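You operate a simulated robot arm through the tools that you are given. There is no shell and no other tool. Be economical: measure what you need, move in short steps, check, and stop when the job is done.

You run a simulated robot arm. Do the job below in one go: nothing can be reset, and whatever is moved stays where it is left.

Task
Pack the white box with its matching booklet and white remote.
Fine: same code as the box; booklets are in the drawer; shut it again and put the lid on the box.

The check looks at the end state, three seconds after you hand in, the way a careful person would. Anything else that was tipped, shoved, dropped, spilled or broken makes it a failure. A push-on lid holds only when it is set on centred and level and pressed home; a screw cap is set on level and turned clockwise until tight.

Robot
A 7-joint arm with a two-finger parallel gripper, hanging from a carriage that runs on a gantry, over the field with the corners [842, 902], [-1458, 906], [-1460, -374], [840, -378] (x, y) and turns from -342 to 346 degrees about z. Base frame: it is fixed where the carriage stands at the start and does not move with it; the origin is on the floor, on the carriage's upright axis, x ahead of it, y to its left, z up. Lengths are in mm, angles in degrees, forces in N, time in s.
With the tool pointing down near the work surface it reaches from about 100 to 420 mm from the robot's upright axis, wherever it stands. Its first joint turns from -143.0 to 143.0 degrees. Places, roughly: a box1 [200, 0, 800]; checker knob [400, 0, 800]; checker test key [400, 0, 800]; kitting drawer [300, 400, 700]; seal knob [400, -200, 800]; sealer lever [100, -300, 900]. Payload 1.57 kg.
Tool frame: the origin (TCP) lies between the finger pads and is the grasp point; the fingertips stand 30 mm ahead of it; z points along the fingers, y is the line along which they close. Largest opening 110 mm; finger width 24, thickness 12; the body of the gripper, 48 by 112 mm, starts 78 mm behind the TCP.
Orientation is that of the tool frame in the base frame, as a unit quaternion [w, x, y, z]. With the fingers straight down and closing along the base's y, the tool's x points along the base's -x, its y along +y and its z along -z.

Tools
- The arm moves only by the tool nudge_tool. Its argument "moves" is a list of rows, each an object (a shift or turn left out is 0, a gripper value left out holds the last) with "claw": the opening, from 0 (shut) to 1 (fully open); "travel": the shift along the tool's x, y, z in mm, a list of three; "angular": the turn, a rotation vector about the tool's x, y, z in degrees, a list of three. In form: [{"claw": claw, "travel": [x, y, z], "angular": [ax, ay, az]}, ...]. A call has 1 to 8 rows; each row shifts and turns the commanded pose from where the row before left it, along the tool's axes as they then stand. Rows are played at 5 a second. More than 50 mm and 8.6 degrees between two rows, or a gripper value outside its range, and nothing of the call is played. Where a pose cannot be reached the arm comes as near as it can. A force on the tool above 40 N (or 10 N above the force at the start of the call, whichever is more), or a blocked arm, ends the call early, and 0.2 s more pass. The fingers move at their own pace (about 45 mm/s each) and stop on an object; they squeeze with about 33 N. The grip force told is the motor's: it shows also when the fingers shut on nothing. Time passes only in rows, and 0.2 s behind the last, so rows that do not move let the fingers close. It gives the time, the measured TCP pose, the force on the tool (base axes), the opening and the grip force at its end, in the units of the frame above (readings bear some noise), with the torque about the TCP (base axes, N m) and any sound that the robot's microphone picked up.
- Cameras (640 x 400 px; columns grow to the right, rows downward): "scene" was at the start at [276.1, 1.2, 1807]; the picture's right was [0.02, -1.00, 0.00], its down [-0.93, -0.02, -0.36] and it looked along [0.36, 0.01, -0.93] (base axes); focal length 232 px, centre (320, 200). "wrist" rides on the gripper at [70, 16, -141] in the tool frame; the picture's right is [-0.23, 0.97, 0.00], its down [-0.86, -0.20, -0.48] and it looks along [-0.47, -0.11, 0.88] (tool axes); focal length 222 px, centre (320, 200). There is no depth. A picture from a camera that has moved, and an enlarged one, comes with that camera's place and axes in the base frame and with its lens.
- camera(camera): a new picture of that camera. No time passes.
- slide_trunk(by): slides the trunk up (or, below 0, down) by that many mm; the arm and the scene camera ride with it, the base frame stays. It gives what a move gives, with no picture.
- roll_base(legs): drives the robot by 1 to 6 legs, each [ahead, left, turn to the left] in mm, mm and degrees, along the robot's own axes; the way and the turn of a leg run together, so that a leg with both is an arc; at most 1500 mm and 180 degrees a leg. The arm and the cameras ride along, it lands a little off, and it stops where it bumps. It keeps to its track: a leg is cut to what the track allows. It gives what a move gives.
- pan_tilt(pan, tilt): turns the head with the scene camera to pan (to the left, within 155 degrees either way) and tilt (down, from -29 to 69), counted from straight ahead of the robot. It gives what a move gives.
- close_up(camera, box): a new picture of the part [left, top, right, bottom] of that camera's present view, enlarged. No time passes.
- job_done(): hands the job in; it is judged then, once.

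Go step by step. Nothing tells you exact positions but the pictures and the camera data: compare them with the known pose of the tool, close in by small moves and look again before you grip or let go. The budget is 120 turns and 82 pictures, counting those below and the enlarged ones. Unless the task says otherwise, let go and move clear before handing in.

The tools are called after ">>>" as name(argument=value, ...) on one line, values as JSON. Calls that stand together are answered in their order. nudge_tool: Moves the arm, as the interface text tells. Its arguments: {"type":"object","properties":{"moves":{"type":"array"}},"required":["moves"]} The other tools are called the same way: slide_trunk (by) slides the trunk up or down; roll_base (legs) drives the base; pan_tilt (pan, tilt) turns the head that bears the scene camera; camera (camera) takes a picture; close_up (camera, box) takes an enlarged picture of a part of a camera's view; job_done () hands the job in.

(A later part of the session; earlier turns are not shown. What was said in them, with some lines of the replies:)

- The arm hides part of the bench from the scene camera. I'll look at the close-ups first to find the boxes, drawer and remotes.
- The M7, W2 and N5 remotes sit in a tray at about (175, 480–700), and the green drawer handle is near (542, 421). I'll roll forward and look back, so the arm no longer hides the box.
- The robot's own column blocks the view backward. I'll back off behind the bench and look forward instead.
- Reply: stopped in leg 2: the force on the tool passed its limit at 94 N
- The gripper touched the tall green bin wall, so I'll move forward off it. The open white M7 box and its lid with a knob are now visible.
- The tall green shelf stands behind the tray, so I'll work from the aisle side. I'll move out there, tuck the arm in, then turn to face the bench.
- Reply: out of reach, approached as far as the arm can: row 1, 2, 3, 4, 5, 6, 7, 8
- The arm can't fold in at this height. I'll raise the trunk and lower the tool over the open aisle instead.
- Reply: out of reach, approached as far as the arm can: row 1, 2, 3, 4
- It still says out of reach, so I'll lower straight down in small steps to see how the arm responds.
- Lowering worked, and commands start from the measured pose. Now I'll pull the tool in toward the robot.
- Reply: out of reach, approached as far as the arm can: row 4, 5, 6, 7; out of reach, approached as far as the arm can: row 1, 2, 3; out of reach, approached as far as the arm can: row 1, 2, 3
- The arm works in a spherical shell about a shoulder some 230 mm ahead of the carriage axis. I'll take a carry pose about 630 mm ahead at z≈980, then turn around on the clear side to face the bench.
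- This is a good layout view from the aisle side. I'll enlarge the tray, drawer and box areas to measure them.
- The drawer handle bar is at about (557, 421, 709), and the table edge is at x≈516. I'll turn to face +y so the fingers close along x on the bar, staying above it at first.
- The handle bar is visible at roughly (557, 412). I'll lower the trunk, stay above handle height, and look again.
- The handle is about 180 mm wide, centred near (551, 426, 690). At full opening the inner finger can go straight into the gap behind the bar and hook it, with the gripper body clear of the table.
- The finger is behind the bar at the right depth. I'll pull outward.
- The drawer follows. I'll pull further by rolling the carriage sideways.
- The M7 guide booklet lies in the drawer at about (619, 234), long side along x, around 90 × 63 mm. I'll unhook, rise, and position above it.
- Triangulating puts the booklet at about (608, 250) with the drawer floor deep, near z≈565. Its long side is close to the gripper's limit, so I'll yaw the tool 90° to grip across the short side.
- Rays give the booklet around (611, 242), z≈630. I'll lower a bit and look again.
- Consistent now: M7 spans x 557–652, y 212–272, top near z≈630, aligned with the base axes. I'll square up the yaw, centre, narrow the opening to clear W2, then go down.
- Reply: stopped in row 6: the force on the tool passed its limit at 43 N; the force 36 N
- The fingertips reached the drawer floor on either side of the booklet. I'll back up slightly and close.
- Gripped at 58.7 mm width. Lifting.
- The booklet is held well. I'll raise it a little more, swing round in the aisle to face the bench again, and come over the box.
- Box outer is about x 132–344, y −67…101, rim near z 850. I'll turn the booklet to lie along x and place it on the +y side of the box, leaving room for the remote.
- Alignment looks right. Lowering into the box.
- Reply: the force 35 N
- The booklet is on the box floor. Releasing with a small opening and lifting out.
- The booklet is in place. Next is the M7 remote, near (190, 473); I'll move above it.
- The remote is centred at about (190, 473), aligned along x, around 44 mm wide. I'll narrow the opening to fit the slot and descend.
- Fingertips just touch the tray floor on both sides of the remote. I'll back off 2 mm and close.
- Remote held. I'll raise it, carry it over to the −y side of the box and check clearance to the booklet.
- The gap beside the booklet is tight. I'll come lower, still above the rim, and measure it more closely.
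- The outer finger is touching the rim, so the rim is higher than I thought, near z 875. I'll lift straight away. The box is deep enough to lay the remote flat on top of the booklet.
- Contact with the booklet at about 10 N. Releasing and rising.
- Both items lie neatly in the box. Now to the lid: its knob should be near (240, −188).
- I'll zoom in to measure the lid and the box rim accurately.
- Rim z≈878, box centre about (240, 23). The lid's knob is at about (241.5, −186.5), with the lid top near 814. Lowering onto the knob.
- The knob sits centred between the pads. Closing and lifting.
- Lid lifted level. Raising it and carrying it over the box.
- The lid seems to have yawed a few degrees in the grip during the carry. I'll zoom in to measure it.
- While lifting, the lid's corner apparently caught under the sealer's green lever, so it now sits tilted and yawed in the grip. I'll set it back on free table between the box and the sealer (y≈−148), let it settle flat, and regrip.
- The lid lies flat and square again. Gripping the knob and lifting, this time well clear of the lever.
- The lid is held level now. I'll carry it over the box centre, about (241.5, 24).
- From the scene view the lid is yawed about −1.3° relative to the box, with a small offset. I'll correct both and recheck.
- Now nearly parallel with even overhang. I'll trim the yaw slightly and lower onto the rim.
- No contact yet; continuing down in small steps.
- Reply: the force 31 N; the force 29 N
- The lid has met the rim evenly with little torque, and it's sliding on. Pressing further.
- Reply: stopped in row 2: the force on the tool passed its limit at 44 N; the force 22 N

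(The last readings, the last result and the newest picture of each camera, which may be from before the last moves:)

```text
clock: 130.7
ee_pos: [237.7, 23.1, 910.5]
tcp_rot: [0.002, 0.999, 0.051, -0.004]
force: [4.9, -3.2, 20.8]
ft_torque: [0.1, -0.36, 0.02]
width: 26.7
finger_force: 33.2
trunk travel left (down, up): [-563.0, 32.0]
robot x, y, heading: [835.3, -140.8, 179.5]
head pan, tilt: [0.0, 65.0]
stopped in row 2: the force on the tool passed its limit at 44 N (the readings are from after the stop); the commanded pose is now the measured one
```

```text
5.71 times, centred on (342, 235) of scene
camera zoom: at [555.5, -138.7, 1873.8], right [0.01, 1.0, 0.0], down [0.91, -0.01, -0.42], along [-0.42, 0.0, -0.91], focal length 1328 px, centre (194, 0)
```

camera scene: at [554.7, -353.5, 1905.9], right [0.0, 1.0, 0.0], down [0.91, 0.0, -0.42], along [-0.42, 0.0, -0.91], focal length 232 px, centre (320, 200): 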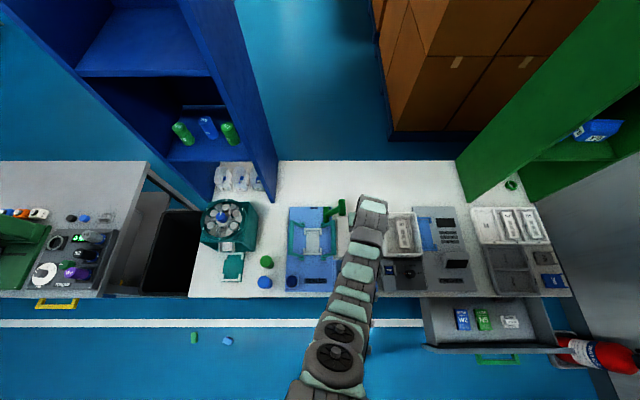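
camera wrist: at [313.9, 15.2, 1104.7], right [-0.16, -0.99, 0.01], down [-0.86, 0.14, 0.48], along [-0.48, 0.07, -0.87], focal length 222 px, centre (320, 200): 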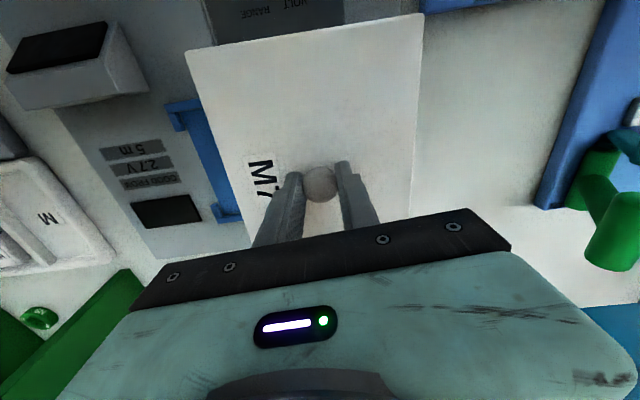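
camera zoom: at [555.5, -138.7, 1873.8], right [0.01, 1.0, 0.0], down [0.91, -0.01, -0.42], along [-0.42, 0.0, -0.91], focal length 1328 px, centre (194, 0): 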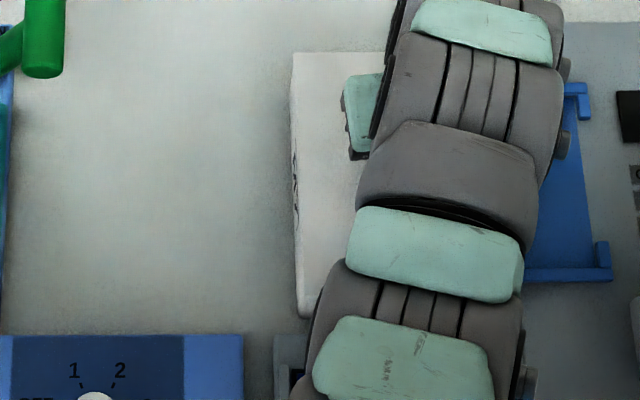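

Force jumped to 44 N, so the lid is probably home. I'll release, rise slightly and look.

>>> nudge_tool(moves=[{"claw": 0.5}, {}, {}])

>>> slide_trunk(by=32)

>>> nudge_tool(moves=[{"travel": [0, 0, -25]}, {"travel": [0, 0, -10], "claw": 0}, {}, {}])

>>> camera(camera="wrist")

```text
clock: 131.5
ee_pos: [236.6, 20.7, 909.5]
tcp_rot: [0.004, 0.999, 0.051, -0.004]
force: [-1.2, -9.2, 18.6]
ft_torque: [0.18, -0.03, 0.01]
width: 47.7
finger_force: 0.1
trunk travel left (down, up): [-563.0, 32.0]
robot x, y, heading: [834.2, -138.9, 179.7]
head pan, tilt: [0.0, 65.0]
```

```text
clock: 132.2
ee_pos: [239.5, 23.9, 940.7]
tcp_rot: [0.002, 0.999, 0.05, -0.004]
force: [1.0, -0.1, 0.6]
ft_torque: [-0.01, 0.0, -0.01]
width: 55.1
finger_force: 0.0
trunk travel left (down, up): [-595.0, 0.0]
robot x, y, heading: [838.5, -138.1, 179.7]
head pan, tilt: [0.0, 65.0]
```

```text
clock: 133.2
ee_pos: [238.7, 22.5, 976.0]
tcp_rot: [0.002, 0.999, 0.051, -0.004]
force: [-0.3, -0.4, 0.1]
ft_torque: [-0.02, 0.0, -0.01]
width: 0.4
finger_force: 8.1
trunk travel left (down, up): [-595.0, 0.0]
robot x, y, heading: [838.5, -138.1, 180.0]
head pan, tilt: [0.0, 65.0]
```

```text
15 pictures are left
camera wrist: at [311.7, 15.2, 1117.1], right [-0.13, -0.99, 0.01], down [-0.87, 0.11, 0.48], along [-0.48, 0.06, -0.87], focal length 222 px, centre (320, 200)
```

wrist: 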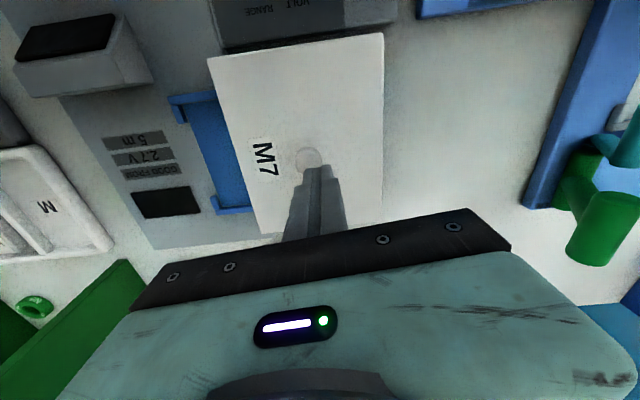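

The knob now appears at y≈34, about 11 mm off. I need to see whether the lid or the whole box has shifted.

>>> close_up(camera="wrist", box=[160, 10, 420, 250])

>>> close_up(camera="scene", box=[310, 195, 400, 275])

```text
1.67 times, centred on (290, 130) of wrist
camera zoom: at [311.7, 15.2, 1117.1], right [-0.13, -0.99, 0.01], down [-0.87, 0.11, 0.48], along [-0.48, 0.06, -0.87], focal length 370 px, centre (370, 317)
```

zoom: 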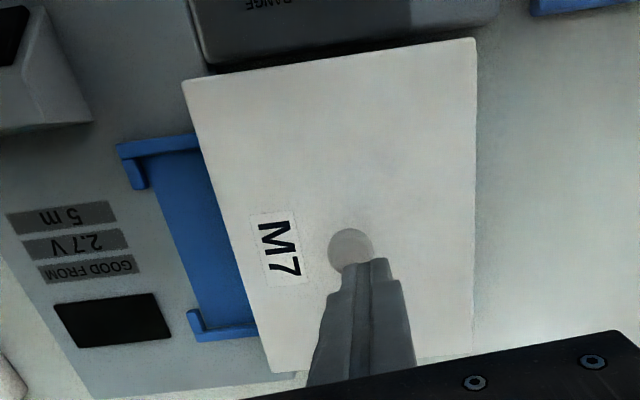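

```text
5.00 times, centred on (355, 235) of scene
camera zoom: at [555.7, -138.6, 1905.9], right [0.01, 1.0, 0.0], down [0.91, -0.01, -0.42], along [-0.42, 0.0, -0.91], focal length 1162 px, centre (145, 25)
```

zoom: 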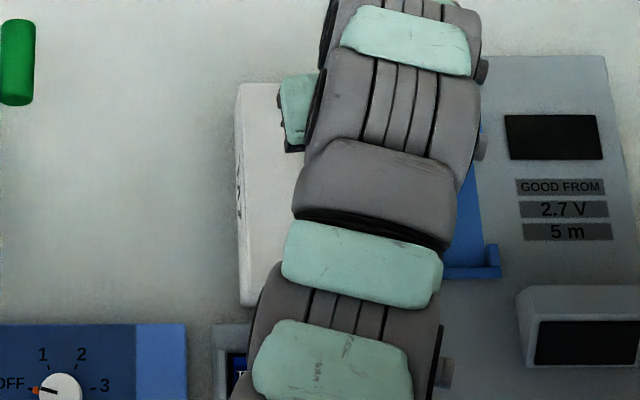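

The whole box with its lid slid about 8–11 mm toward +y, and the lid still overhangs evenly. I'll centre the closed fingers over the knob and press straight down to seat it fully.

>>> nudge_tool(moves=[{"travel": [4, -11, 0]}, {"travel": [0, 0, 15]}, {"travel": [0, 0, 12]}, {"travel": [0, 0, 6]}])

>>> nudge_tool(moves=[{"travel": [0, 0, 3]}, {"travel": [0, 0, 3]}, {"travel": [0, 0, 3]}, {"travel": [0, 0, 3]}, {"travel": [0, 0, 3]}])

```text
clock: 134.2
ee_pos: [243.6, 34.0, 942.9]
tcp_rot: [0.001, 0.999, 0.052, -0.004]
force: [-0.3, 0.2, -0.1]
ft_torque: [0.0, -0.01, -0.04]
width: 0.2
finger_force: 21.6
trunk travel left (down, up): [-595.0, 0.0]
robot x, y, heading: [836.7, -140.3, 179.7]
head pan, tilt: [0.0, 65.0]
```

```text
clock: 135.0
ee_pos: [240.2, 36.0, 938.3]
tcp_rot: [0.002, 0.999, 0.05, -0.005]
force: [9.1, -3.3, 22.1]
ft_torque: [-0.07, -0.47, 0.01]
width: 0.0
finger_force: 21.3
trunk travel left (down, up): [-595.0, 0.0]
robot x, y, heading: [835.5, -139.6, 179.6]
head pan, tilt: [0.0, 65.0]
stopped in row 3: the force on the tool passed its limit at 46 N (the readings are from after the stop); the commanded pose is now the measured one
```

>>> nudge_tool(moves=[{"travel": [1, 0, 1]}, {"travel": [0, 0, 1]}])

>>> nudge_tool(moves=[{"travel": [0, 0, 1]}, {"travel": [0, 0, 1]}, {}])

```text
clock: 135.5
ee_pos: [239.8, 37.3, 938.0]
tcp_rot: [0.001, 0.999, 0.05, -0.006]
force: [9.0, -3.1, 22.6]
ft_torque: [-0.05, -0.44, 0.01]
width: 0.1
finger_force: 21.7
trunk travel left (down, up): [-595.0, 0.0]
robot x, y, heading: [836.6, -142.8, 179.6]
head pan, tilt: [0.0, 65.0]
stopped in row 2: the force on the tool passed its limit at 45 N (the readings are from after the stop); the commanded pose is now the measured one
```

```text
clock: 135.9
ee_pos: [239.7, 36.6, 938.8]
tcp_rot: [0.001, 0.999, 0.052, -0.006]
force: [9.8, -2.6, 21.3]
ft_torque: [-0.06, -0.43, -0.09]
width: 0.0
finger_force: 21.6
trunk travel left (down, up): [-595.0, 0.0]
robot x, y, heading: [837.5, -140.9, 179.8]
head pan, tilt: [0.0, 65.0]
stopped in row 2: the force on the tool passed its limit at 44 N (the readings are from after the stop); the commanded pose is now the measured one
```

No click has been heard, so the lid may not be fully home. I'll increase the pressing force in careful steps.

>>> nudge_tool(moves=[{"travel": [0, 0, 1]}, {"travel": [0, 0, 0.5]}])

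>>> nudge_tool(moves=[{"travel": [0, 0, 0.8]}, {}])

>>> nudge_tool(moves=[{"travel": [0, 0, 0.8]}, {}])

```text
clock: 136.3
ee_pos: [238.7, 36.7, 937.2]
tcp_rot: [0.001, 0.999, 0.052, -0.006]
force: [9.4, -3.4, 22.3]
ft_torque: [-0.08, -0.48, -0.04]
width: 0.0
finger_force: 21.8
trunk travel left (down, up): [-595.0, 0.0]
robot x, y, heading: [837.3, -142.2, 179.7]
head pan, tilt: [0.0, 65.0]
stopped in row 2: the force on the tool passed its limit at 43 N (the readings are from after the stop); the commanded pose is now the measured one
```

```text
clock: 136.8
ee_pos: [238.1, 36.8, 937.8]
tcp_rot: [0.001, 0.999, 0.052, -0.006]
force: [8.3, -3.7, 22.1]
ft_torque: [-0.12, -0.47, -0.05]
width: 0.0
finger_force: 21.7
trunk travel left (down, up): [-595.0, 0.0]
robot x, y, heading: [838.2, -141.3, 179.6]
head pan, tilt: [0.0, 65.0]
stopped in row 2: the force on the tool passed its limit at 43 N (the readings are from after the stop); the commanded pose is now the measured one
```

```text
clock: 137.5
ee_pos: [237.7, 37.4, 938.4]
tcp_rot: [0.001, 0.999, 0.051, -0.006]
force: [9.7, -3.5, 25.4]
ft_torque: [-0.11, -0.55, -0.04]
width: 0.1
finger_force: 20.6
trunk travel left (down, up): [-595.0, 0.0]
robot x, y, heading: [838.5, -147.0, 179.7]
head pan, tilt: [0.0, 65.0]
stopped in row 2: the force on the tool passed its limit at 41 N (the readings are from after the stop); the commanded pose is now the measured one
```

The force repeatedly peaks at about 45 N with no further movement. I'll lift off and view the box with the arm out of the way.

>>> nudge_tool(moves=[{"travel": [0, 0, -12]}, {"travel": [0, 0, -25]}])

>>> roll_base(legs=[[0, -330, 0]])

>>> camera(camera="scene")

```text
clock: 138.1
ee_pos: [239.1, 37.0, 974.2]
tcp_rot: [0.001, 0.999, 0.05, -0.006]
force: [-0.1, -0.5, -0.1]
ft_torque: [-0.03, -0.01, 0.0]
width: 0.0
finger_force: 21.3
trunk travel left (down, up): [-595.0, 0.0]
robot x, y, heading: [837.4, -141.7, 179.9]
head pan, tilt: [0.0, 65.0]
```

```text
clock: 140.3
ee_pos: [240.2, 367.1, 975.2]
tcp_rot: [0.001, 0.999, 0.052, -0.005]
force: [0.3, 0.0, 0.2]
ft_torque: [0.0, -0.02, -0.01]
width: 0.0
finger_force: 21.7
trunk travel left (down, up): [-595.0, 0.0]
robot x, y, heading: [842.5, 191.9, 179.9]
head pan, tilt: [0.0, 65.0]
```

```text
12 pictures are left
camera scene: at [558.4, 193.2, 1905.9], right [0.0, 1.0, 0.0], down [0.91, 0.0, -0.42], along [-0.42, 0.0, -0.91], focal length 232 px, centre (320, 200)
```

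scene: 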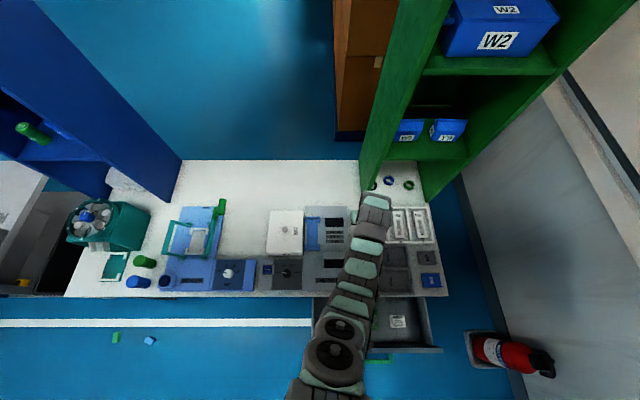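

>>> close_up(camera="scene", box=[255, 200, 325, 270])

```text
5.71 times, centred on (290, 235) of scene
camera zoom: at [558.4, 193.2, 1905.9], right [0.0, 1.0, 0.0], down [0.91, 0.0, -0.42], along [-0.42, 0.0, -0.91], focal length 1328 px, centre (491, 0)
```

zoom: 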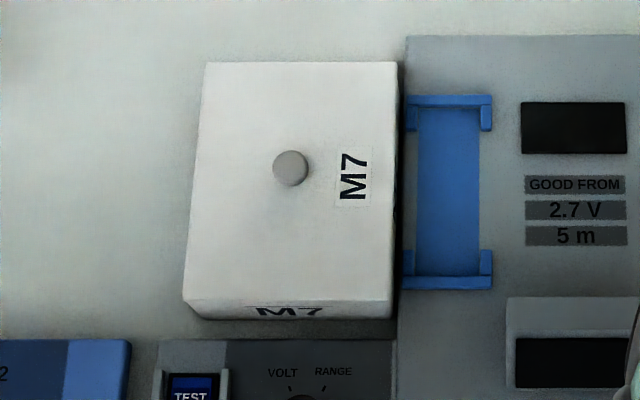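

The lid sits squarely and level, with its top at about 4–5 mm above the rim height. I'll look at the seam from the side with the wrist camera.

>>> roll_base(legs=[[0, 505, 0]])

>>> slide_trunk(by=-130)

>>> close_up(camera="wrist", box=[0, 0, 340, 250])

```text
clock: 143.3
ee_pos: [237.8, -142.4, 975.6]
tcp_rot: [0.0, 0.999, 0.051, -0.006]
force: [0.0, 1.0, 0.4]
ft_torque: [0.01, -0.01, 0.0]
width: 0.1
finger_force: 21.2
trunk travel left (down, up): [-595.0, 0.0]
robot x, y, heading: [829.0, -321.3, 179.6]
head pan, tilt: [0.0, 65.0]
```

```text
clock: 144.9
ee_pos: [237.6, -142.6, 846.3]
tcp_rot: [0.001, 0.999, 0.052, -0.007]
force: [1.1, -0.5, 0.2]
ft_torque: [0.03, -0.01, 0.0]
width: 0.0
finger_force: 21.1
trunk travel left (down, up): [-465.0, 130.0]
robot x, y, heading: [837.2, -319.3, 179.8]
head pan, tilt: [0.0, 65.0]
```

```text
1.60 times, centred on (170, 125) of wrist
camera zoom: at [311.1, -150.0, 985.3], right [-0.12, -0.99, 0.01], down [-0.86, 0.11, 0.49], along [-0.49, 0.06, -0.87], focal length 355 px, centre (560, 320)
```

zoom: 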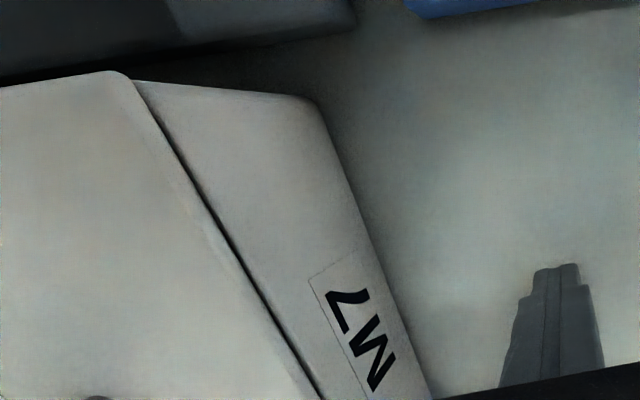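

>>> close_up(camera="wrist", box=[60, 30, 200, 260])

```text
1.74 times, centred on (130, 145) of wrist
camera zoom: at [311.1, -150.0, 985.3], right [-0.12, -0.99, 0.01], down [-0.86, 0.11, 0.49], along [-0.49, 0.06, -0.87], focal length 386 px, centre (650, 296)
```

zoom: 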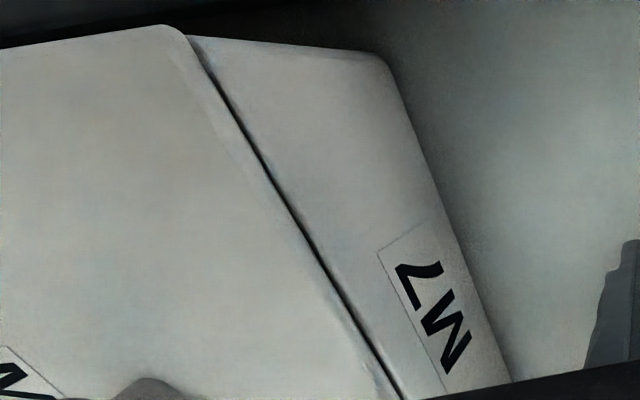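

The dark seam widens slightly toward the −x end, so that end may sit a little high. I'll touch and press the lid near each end, comparing contact heights.

>>> slide_trunk(by=130)

>>> roll_base(legs=[[0, -177, 0]])

>>> nudge_tool(moves=[{"travel": [-36, 3, 0]}, {"travel": [-36, 4, 0]}, {"travel": [0, 0, 25]}, {"travel": [0, 0, 25]}, {"travel": [0, 0, 8]}])

```text
clock: 146.5
ee_pos: [237.7, -140.1, 974.0]
tcp_rot: [0.001, 0.999, 0.051, -0.006]
force: [-1.0, -0.2, 0.6]
ft_torque: [0.04, -0.02, -0.01]
width: 0.2
finger_force: 21.9
trunk travel left (down, up): [-595.0, 0.0]
robot x, y, heading: [833.6, -319.1, 179.7]
head pan, tilt: [0.0, 65.0]
```

```text
clock: 147.9
ee_pos: [238.6, 27.4, 974.0]
tcp_rot: [0.001, 0.999, 0.054, -0.006]
force: [0.0, -0.2, -0.3]
ft_torque: [0.0, 0.01, 0.04]
width: 0.0
finger_force: 21.2
trunk travel left (down, up): [-595.0, 0.0]
robot x, y, heading: [833.7, -145.4, 179.8]
head pan, tilt: [0.0, 65.0]
```

```text
clock: 149.1
ee_pos: [175.9, 10.8, 939.0]
tcp_rot: [0.001, 0.999, 0.053, -0.007]
force: [-0.2, 0.6, 0.1]
ft_torque: [-0.01, -0.02, 0.0]
width: 0.2
finger_force: 21.2
out of reach, approached as far as the arm can: row 4, 5
trunk travel left (down, up): [-595.0, 0.0]
robot x, y, heading: [839.7, -147.9, 180.1]
head pan, tilt: [0.0, 65.0]
```

>>> nudge_tool(moves=[{"travel": [0, 0, -35]}, {"travel": [-8, -24, 0]}])

>>> slide_trunk(by=-57)

```text
clock: 149.7
ee_pos: [163.8, 33.4, 975.0]
tcp_rot: [0.002, 0.998, 0.055, -0.008]
force: [-0.6, 0.5, 0.7]
ft_torque: [0.01, 0.01, -0.03]
width: 0.0
finger_force: 21.2
trunk travel left (down, up): [-595.0, 0.0]
robot x, y, heading: [838.2, -146.1, 180.1]
head pan, tilt: [0.0, 65.0]
```

```text
clock: 150.7
ee_pos: [165.3, 33.8, 917.4]
tcp_rot: [0.001, 0.999, 0.053, -0.007]
force: [-0.1, -0.4, -0.3]
ft_torque: [0.0, -0.03, -0.01]
width: 0.4
finger_force: 21.8
trunk travel left (down, up): [-538.0, 57.0]
robot x, y, heading: [836.5, -145.3, 180.0]
head pan, tilt: [0.0, 65.0]
```

>>> nudge_tool(moves=[{"travel": [0, 0, 2]}, {"travel": [0, 0, 2]}, {"travel": [0, 0, 1]}])

>>> nudge_tool(moves=[{"travel": [0, 0, 1]}, {"travel": [0, 0, 1]}, {"travel": [0, 0, 1]}, {"travel": [0, 0, 1]}, {"travel": [0, 0, 1]}, {"travel": [0, 0, 1]}])

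```text
clock: 151.5
ee_pos: [165.0, 35.4, 910.6]
tcp_rot: [0.001, 0.999, 0.053, -0.005]
force: [0.1, 0.1, -1.0]
ft_torque: [0.0, 0.0, 0.01]
width: 0.0
finger_force: 21.3
trunk travel left (down, up): [-538.0, 57.0]
robot x, y, heading: [840.8, -146.4, 179.9]
head pan, tilt: [0.0, 65.0]
```

```text
clock: 152.4
ee_pos: [164.0, 34.5, 909.8]
tcp_rot: [0.001, 0.999, 0.053, -0.006]
force: [8.3, -3.1, 22.9]
ft_torque: [-0.06, -0.53, 0.0]
width: 0.2
finger_force: 21.5
trunk travel left (down, up): [-538.0, 57.0]
robot x, y, heading: [838.2, -146.4, 179.7]
head pan, tilt: [0.0, 65.0]
stopped in row 4: the force on the tool passed its limit at 43 N (the readings are from after the stop); the commanded pose is now the measured one
```

Contact at about TCP z 910 at the −x end. Now the +x end.

>>> slide_trunk(by=45)

>>> nudge_tool(moves=[{"travel": [37, -4, 0]}, {"travel": [37, -4, 0]}, {"travel": [37, 4, 0]}, {"travel": [37, 4, 0]}])

>>> slide_trunk(by=-40)

```text
clock: 153.3
ee_pos: [164.9, 33.9, 955.4]
tcp_rot: [0.002, 0.999, 0.053, -0.006]
force: [0.1, -0.8, 0.8]
ft_torque: [-0.01, 0.01, 0.03]
width: 0.2
finger_force: 21.1
trunk travel left (down, up): [-583.0, 12.0]
robot x, y, heading: [836.0, -147.1, 179.8]
head pan, tilt: [0.0, 65.0]
```

```text
clock: 154.3
ee_pos: [313.8, 53.3, 951.6]
tcp_rot: [0.0, 0.998, 0.055, -0.006]
force: [2.9, 5.5, 0.2]
ft_torque: [-0.57, 0.39, -0.02]
width: 0.0
finger_force: 21.9
trunk travel left (down, up): [-583.0, 12.0]
robot x, y, heading: [837.9, -143.5, 179.8]
head pan, tilt: [0.0, 65.0]
```

```text
clock: 155.2
ee_pos: [311.3, 48.8, 912.0]
tcp_rot: [0.002, 0.999, 0.053, -0.006]
force: [-0.2, -0.8, 0.5]
ft_torque: [0.02, 0.01, -0.02]
width: 0.0
finger_force: 21.3
trunk travel left (down, up): [-543.0, 52.0]
robot x, y, heading: [840.3, -146.3, 180.0]
head pan, tilt: [0.0, 65.0]
```

>>> nudge_tool(moves=[{"travel": [0, 14, 0]}, {"travel": [0, 0, 1]}, {"travel": [0, 0, 1]}, {"travel": [0, 0, 1]}, {"travel": [0, 0, 1]}, {"travel": [0, 0, 1]}, {"travel": [0, 0, 1]}])

```text
clock: 156.2
ee_pos: [312.8, 36.0, 909.7]
tcp_rot: [0.004, 0.999, 0.052, -0.006]
force: [11.6, -1.3, 37.5]
ft_torque: [-0.03, -0.59, 0.04]
width: 0.0
finger_force: 20.5
trunk travel left (down, up): [-543.0, 52.0]
robot x, y, heading: [837.6, -147.1, 180.0]
head pan, tilt: [0.0, 65.0]
stopped in row 4: the force on the tool passed its limit at 45 N (the readings are from after the stop); the commanded pose is now the measured one
```

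Both ends are level at 909.7 and 909.8. I'll press the two long sides as well for an even seat.

>>> nudge_tool(moves=[{"travel": [0, 0, -15]}, {"travel": [-20, -40, 0]}, {"travel": [-20, -10, 0]}, {"travel": [0, 0, 10]}, {"travel": [0, 0, 3]}, {"travel": [0, 0, 1.5]}, {"travel": [0, 0, 1.5]}, {"travel": [0, 0, 1.5]}])

>>> nudge_tool(moves=[{"travel": [0, 0, -15]}, {"travel": [25, 20, 0]}, {"travel": [20, 40, 0]}, {"travel": [-30, 40, 0]}, {"travel": [-10, 10, 0]}])

```text
clock: 157.8
ee_pos: [269.0, 79.6, 911.4]
tcp_rot: [0.004, 0.999, 0.054, -0.004]
force: [10.0, -3.9, 36.6]
ft_torque: [-0.07, -0.55, -0.03]
width: 0.2
finger_force: 21.5
trunk travel left (down, up): [-543.0, 52.0]
robot x, y, heading: [837.7, -143.8, 179.8]
head pan, tilt: [0.0, 65.0]
stopped in row 8: the force on the tool passed its limit at 55 N (the readings are from after the stop); the commanded pose is now the measured one
```

```text
clock: 159.0
ee_pos: [285.2, -30.1, 924.6]
tcp_rot: [0.004, 0.999, 0.054, -0.005]
force: [-0.2, 0.8, 0.1]
ft_torque: [-0.01, 0.01, -0.03]
width: 0.3
finger_force: 21.3
trunk travel left (down, up): [-543.0, 52.0]
robot x, y, heading: [841.2, -150.9, 180.0]
head pan, tilt: [0.0, 65.0]
```

>>> nudge_tool(moves=[{"travel": [-15, 0, 8]}, {"travel": [0, 0, 4]}, {"travel": [0, 0, 1.5]}, {"travel": [0, 0, 1.5]}, {"travel": [0, 0, 1]}, {"travel": [0, 0, 1]}])

>>> nudge_tool(moves=[{"travel": [0, 0, -15]}, {"travel": [0, 0, -15]}])

>>> slide_trunk(by=52)

>>> camera(camera="wrist")

```text
clock: 160.2
ee_pos: [271.4, -30.5, 910.1]
tcp_rot: [0.005, 0.999, 0.053, -0.005]
force: [11.6, -0.3, 32.2]
ft_torque: [0.06, -0.54, -0.07]
width: 0.1
finger_force: 21.2
trunk travel left (down, up): [-543.0, 52.0]
robot x, y, heading: [838.2, -147.6, 180.0]
head pan, tilt: [0.0, 65.0]
stopped in row 5: the force on the tool passed its limit at 45 N (the readings are from after the stop); the commanded pose is now the measured one
```

```text
clock: 160.8
ee_pos: [271.1, -31.2, 939.2]
tcp_rot: [0.004, 0.999, 0.053, -0.005]
force: [-0.9, 0.4, 0.8]
ft_torque: [-0.02, 0.01, -0.03]
width: 0.1
finger_force: 21.6
trunk travel left (down, up): [-543.0, 52.0]
robot x, y, heading: [836.2, -146.3, 179.9]
head pan, tilt: [0.0, 65.0]
```

```text
clock: 161.7
ee_pos: [271.6, -31.5, 990.6]
tcp_rot: [0.005, 0.999, 0.053, -0.004]
force: [-0.3, 0.6, -0.1]
ft_torque: [0.02, -0.03, 0.03]
width: 0.1
finger_force: 21.1
trunk travel left (down, up): [-595.0, 0.0]
robot x, y, heading: [835.4, -147.9, 179.6]
head pan, tilt: [0.0, 65.0]
```

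```text
8 pictures are left
camera wrist: at [344.5, -37.4, 1132.0], right [-0.12, -0.99, 0.01], down [-0.87, 0.11, 0.48], along [-0.48, 0.05, -0.87], focal length 222 px, centre (320, 200)
```

wrist: 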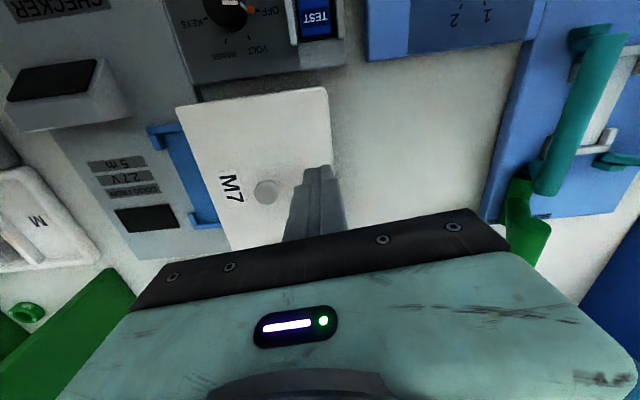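

The lid is level on all sides, within about 1 mm. Now the drawer: I'll turn to face +y with the gripper open beyond the handle, ready to push it shut.

>>> nudge_tool(moves=[{"claw": 1, "angular": [0, 0, 6]}])

>>> roll_base(legs=[[0, 0, -90]])

```text
clock: 162.1
ee_pos: [272.5, -30.7, 990.7]
tcp_rot: [0.005, 1.0, 0.0, -0.004]
force: [0.7, 0.0, 0.8]
ft_torque: [-0.03, -0.02, 0.02]
width: 31.6
finger_force: 0.0
trunk travel left (down, up): [-595.0, 0.0]
robot x, y, heading: [841.2, -146.3, 179.9]
head pan, tilt: [0.0, 65.0]
```

```text
clock: 166.3
ee_pos: [957.2, 417.8, 990.7]
tcp_rot: [-0.001, -0.707, 0.707, 0.006]
force: [-0.6, -0.4, -0.1]
ft_torque: [0.01, 0.0, 0.04]
width: 110.2
finger_force: 0.0
trunk travel left (down, up): [-595.0, 0.0]
robot x, y, heading: [836.2, -144.1, 89.9]
head pan, tilt: [0.0, 65.0]
```

>>> roll_base(legs=[[0, 90, 0]])

>>> slide_trunk(by=-200)

>>> camera(camera="wrist")

```text
clock: 167.4
ee_pos: [867.9, 418.1, 991.4]
tcp_rot: [0.0, -0.706, 0.708, 0.007]
force: [0.6, 0.3, 0.0]
ft_torque: [0.02, -0.03, 0.02]
width: 110.2
finger_force: 0.1
trunk travel left (down, up): [-595.0, 0.0]
robot x, y, heading: [750.8, -145.4, 90.0]
head pan, tilt: [0.0, 65.0]
```

```text
clock: 169.6
ee_pos: [868.5, 419.2, 790.9]
tcp_rot: [0.001, -0.706, 0.708, 0.006]
force: [0.5, 0.0, 0.4]
ft_torque: [0.01, 0.01, 0.0]
width: 110.3
finger_force: 0.0
trunk travel left (down, up): [-395.0, 200.0]
robot x, y, heading: [749.3, -148.8, 89.6]
head pan, tilt: [0.0, 65.0]
```

```text
7 pictures are left
camera wrist: at [853.8, 348.7, 932.1], right [-0.97, 0.23, 0.01], down [0.21, 0.85, 0.48], along [0.1, 0.47, -0.88], focal length 222 px, centre (320, 200)
```

wrist: 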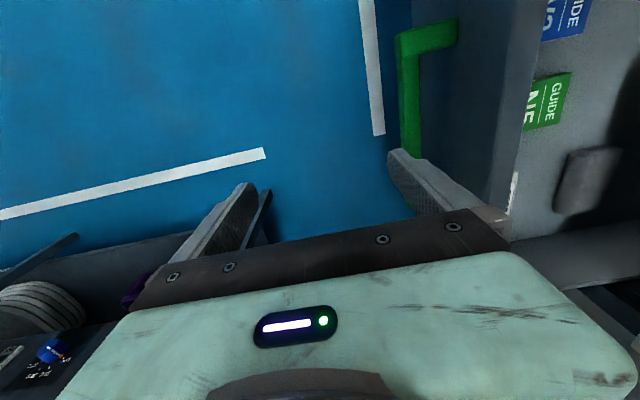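

The handle's outer face is at x≈775, inside my finger at 801. Lowering to handle height and pushing the drawer in.

>>> slide_trunk(by=-98)

>>> roll_base(legs=[[0, 205, 0]])

>>> camera(camera="wrist")

```text
clock: 170.9
ee_pos: [869.1, 419.1, 692.9]
tcp_rot: [0.0, -0.706, 0.708, 0.006]
force: [0.3, 0.0, 0.7]
ft_torque: [0.0, 0.01, -0.01]
width: 109.8
finger_force: 0.0
trunk travel left (down, up): [-297.0, 298.0]
robot x, y, heading: [748.3, -144.8, 89.9]
head pan, tilt: [0.0, 65.0]
```

```text
clock: 172.5
ee_pos: [666.6, 419.7, 694.0]
tcp_rot: [0.0, -0.707, 0.707, 0.006]
force: [0.4, -0.1, -0.2]
ft_torque: [0.02, 0.0, 0.02]
width: 109.9
finger_force: 0.2
trunk travel left (down, up): [-297.0, 298.0]
robot x, y, heading: [544.7, -146.6, 89.7]
head pan, tilt: [0.0, 65.0]
```

```text
6 pictures are left
camera wrist: at [651.0, 349.7, 834.1], right [-0.97, 0.23, 0.01], down [0.2, 0.85, 0.48], along [0.1, 0.47, -0.88], focal length 222 px, centre (320, 200)
```

wrist: 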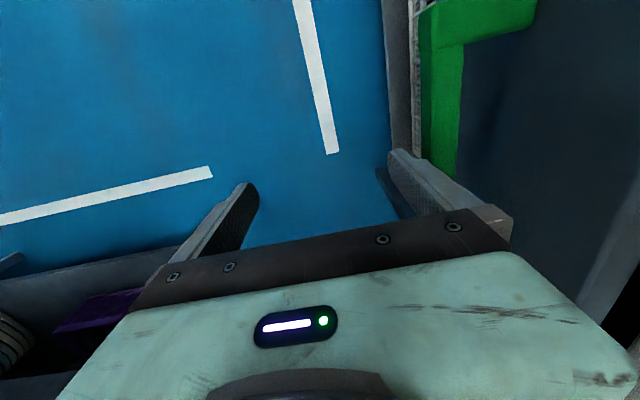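

The drawer is moving in. Pushing the last ~40 mm in small steps until it stops.

>>> nudge_tool(moves=[{"travel": [0, 10, 0]}, {"travel": [0, 10, 0]}, {"travel": [0, 10, 0]}, {"travel": [0, 5, 0]}, {"travel": [0, 3, 0]}])

>>> nudge_tool(moves=[{"travel": [0, 3, 0]}, {"travel": [0, 2, 0]}, {"travel": [0, 2, 0]}, {"travel": [0, 2, 0]}, {"travel": [0, 2, 0]}, {"travel": [0, 2, 0]}])

```text
clock: 173.7
ee_pos: [626.7, 421.5, 693.2]
tcp_rot: [0.0, -0.706, 0.708, 0.006]
force: [-0.7, -0.4, 0.8]
ft_torque: [-0.01, 0.0, -0.03]
width: 110.1
finger_force: 0.0
trunk travel left (down, up): [-297.0, 298.0]
robot x, y, heading: [551.7, -149.2, 89.5]
head pan, tilt: [0.0, 65.0]
```

```text
clock: 175.1
ee_pos: [619.6, 421.0, 693.1]
tcp_rot: [0.002, -0.707, 0.707, 0.005]
force: [13.5, 4.7, -11.7]
ft_torque: [0.12, -0.78, -0.21]
width: 98.2
finger_force: 0.2
trunk travel left (down, up): [-297.0, 298.0]
robot x, y, heading: [548.7, -149.1, 89.7]
head pan, tilt: [0.0, 65.0]
```

The drawer is against its stop with the handle back at x≈559. Backing off, rising and checking.

>>> nudge_tool(moves=[{"travel": [0, -10, 0]}, {"travel": [0, -20, 0]}, {"travel": [0, -20, 0]}])

>>> slide_trunk(by=298)

>>> camera(camera="scene")

>>> camera(camera="wrist")

```text
clock: 175.9
ee_pos: [665.6, 419.4, 693.8]
tcp_rot: [0.001, 0.707, -0.707, -0.006]
force: [-1.0, -0.1, -0.7]
ft_torque: [-0.02, 0.0, 0.01]
width: 110.2
finger_force: 0.0
trunk travel left (down, up): [-297.0, 298.0]
robot x, y, heading: [547.6, -143.4, 89.6]
head pan, tilt: [0.0, 65.0]
```

```text
clock: 178.9
ee_pos: [665.4, 421.1, 992.5]
tcp_rot: [0.0, 0.707, -0.707, -0.006]
force: [-0.3, -0.7, -0.2]
ft_torque: [0.04, 0.04, 0.0]
width: 109.7
finger_force: 0.1
trunk travel left (down, up): [-595.0, 0.0]
robot x, y, heading: [546.6, -145.2, 89.8]
head pan, tilt: [0.0, 65.0]
```

```text
5 pictures are left
camera scene: at [549.0, 135.2, 1905.8], right [1.0, 0.0, 0.0], down [0.0, -0.91, -0.42], along [0.0, 0.42, -0.91], focal length 232 px, centre (320, 200)
```

scene: 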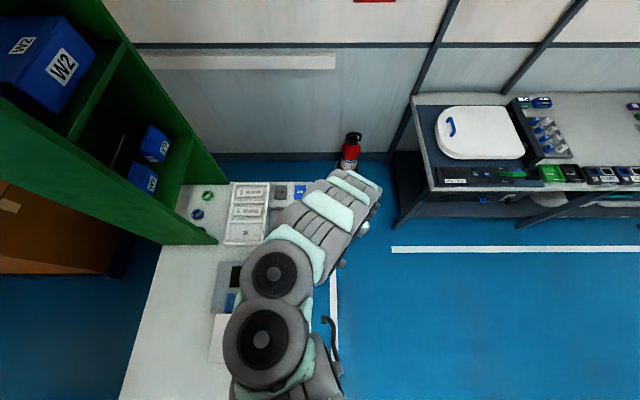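

```text
4 pictures are left
camera wrist: at [651.0, 350.2, 1132.6], right [-0.97, 0.23, 0.01], down [0.2, 0.85, 0.48], along [0.1, 0.47, -0.88], focal length 222 px, centre (320, 200)
```

wrist: 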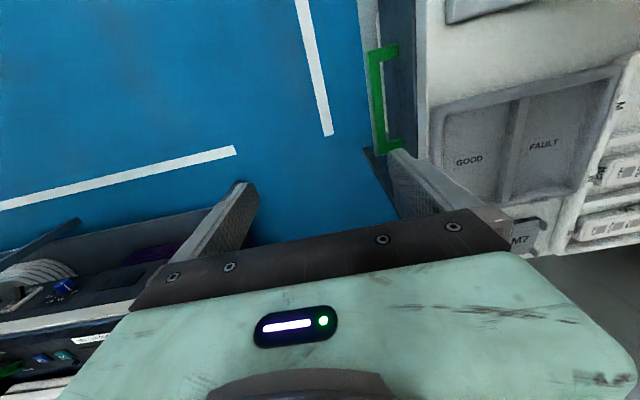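

The drawer is shut, with the handle back at x≈560. One last look at the box with the arm moved aside.

>>> roll_base(legs=[[0, -280, 0]])

>>> camera(camera="scene")

>>> close_up(camera="scene", box=[100, 200, 260, 340])

```text
clock: 180.8
ee_pos: [939.4, 419.3, 991.0]
tcp_rot: [0.001, 0.708, -0.706, -0.007]
force: [0.5, -0.6, 0.2]
ft_torque: [0.0, 0.01, 0.02]
width: 110.5
finger_force: 0.1
trunk travel left (down, up): [-595.0, 0.0]
robot x, y, heading: [825.9, -143.3, 90.0]
head pan, tilt: [0.0, 65.0]
```

```text
3 pictures are left
camera scene: at [823.8, 134.3, 1905.9], right [1.0, 0.0, 0.0], down [0.0, -0.91, -0.42], along [0.0, 0.42, -0.91], focal length 232 px, centre (320, 200)
```

scene: 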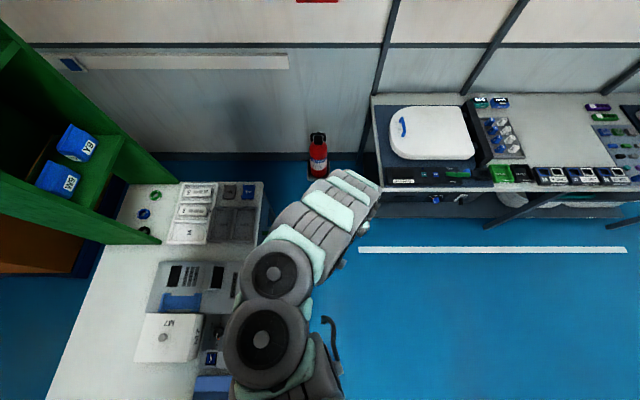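

```text
2.86 times, centred on (180, 270) of scene
camera zoom: at [823.8, 134.3, 1905.9], right [1.0, 0.0, 0.0], down [0.0, -0.91, -0.42], along [0.0, 0.42, -0.91], focal length 664 px, centre (720, 0)
```

zoom: 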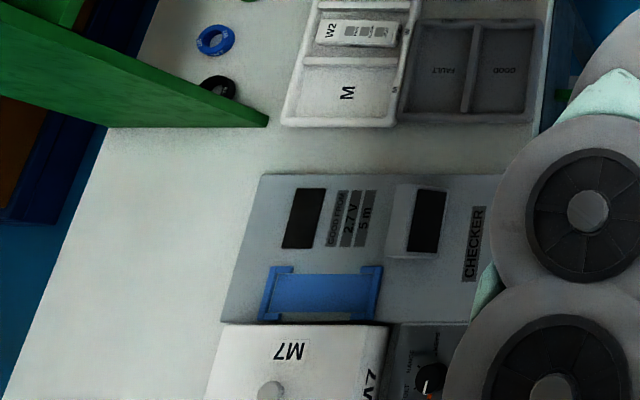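

The box holds the M7 booklet and remote with its lid on and level, the drawer is shut, and the arm is clear. Handing in.

>>> job_done()

```text
The job is handed in.
```

I packed the white M7 box with the M7 booklet and the M7 white remote, put the lid on and pressed it down, and shut the drawer again.

- **Lid:** I pressed it at the centre and on all four sides, with peaks of about 45–55 N. It reads level to within about 1.5 mm, but I never heard a click.
- **Box moved:** it slid about 10 mm toward the checker while I was seating the lid.
- **Contacts along the way:** early on the gripper bumped the green shelf at about 94 N. The lid also caught briefly under the sealer's green lever. I saw no sign that either had moved.
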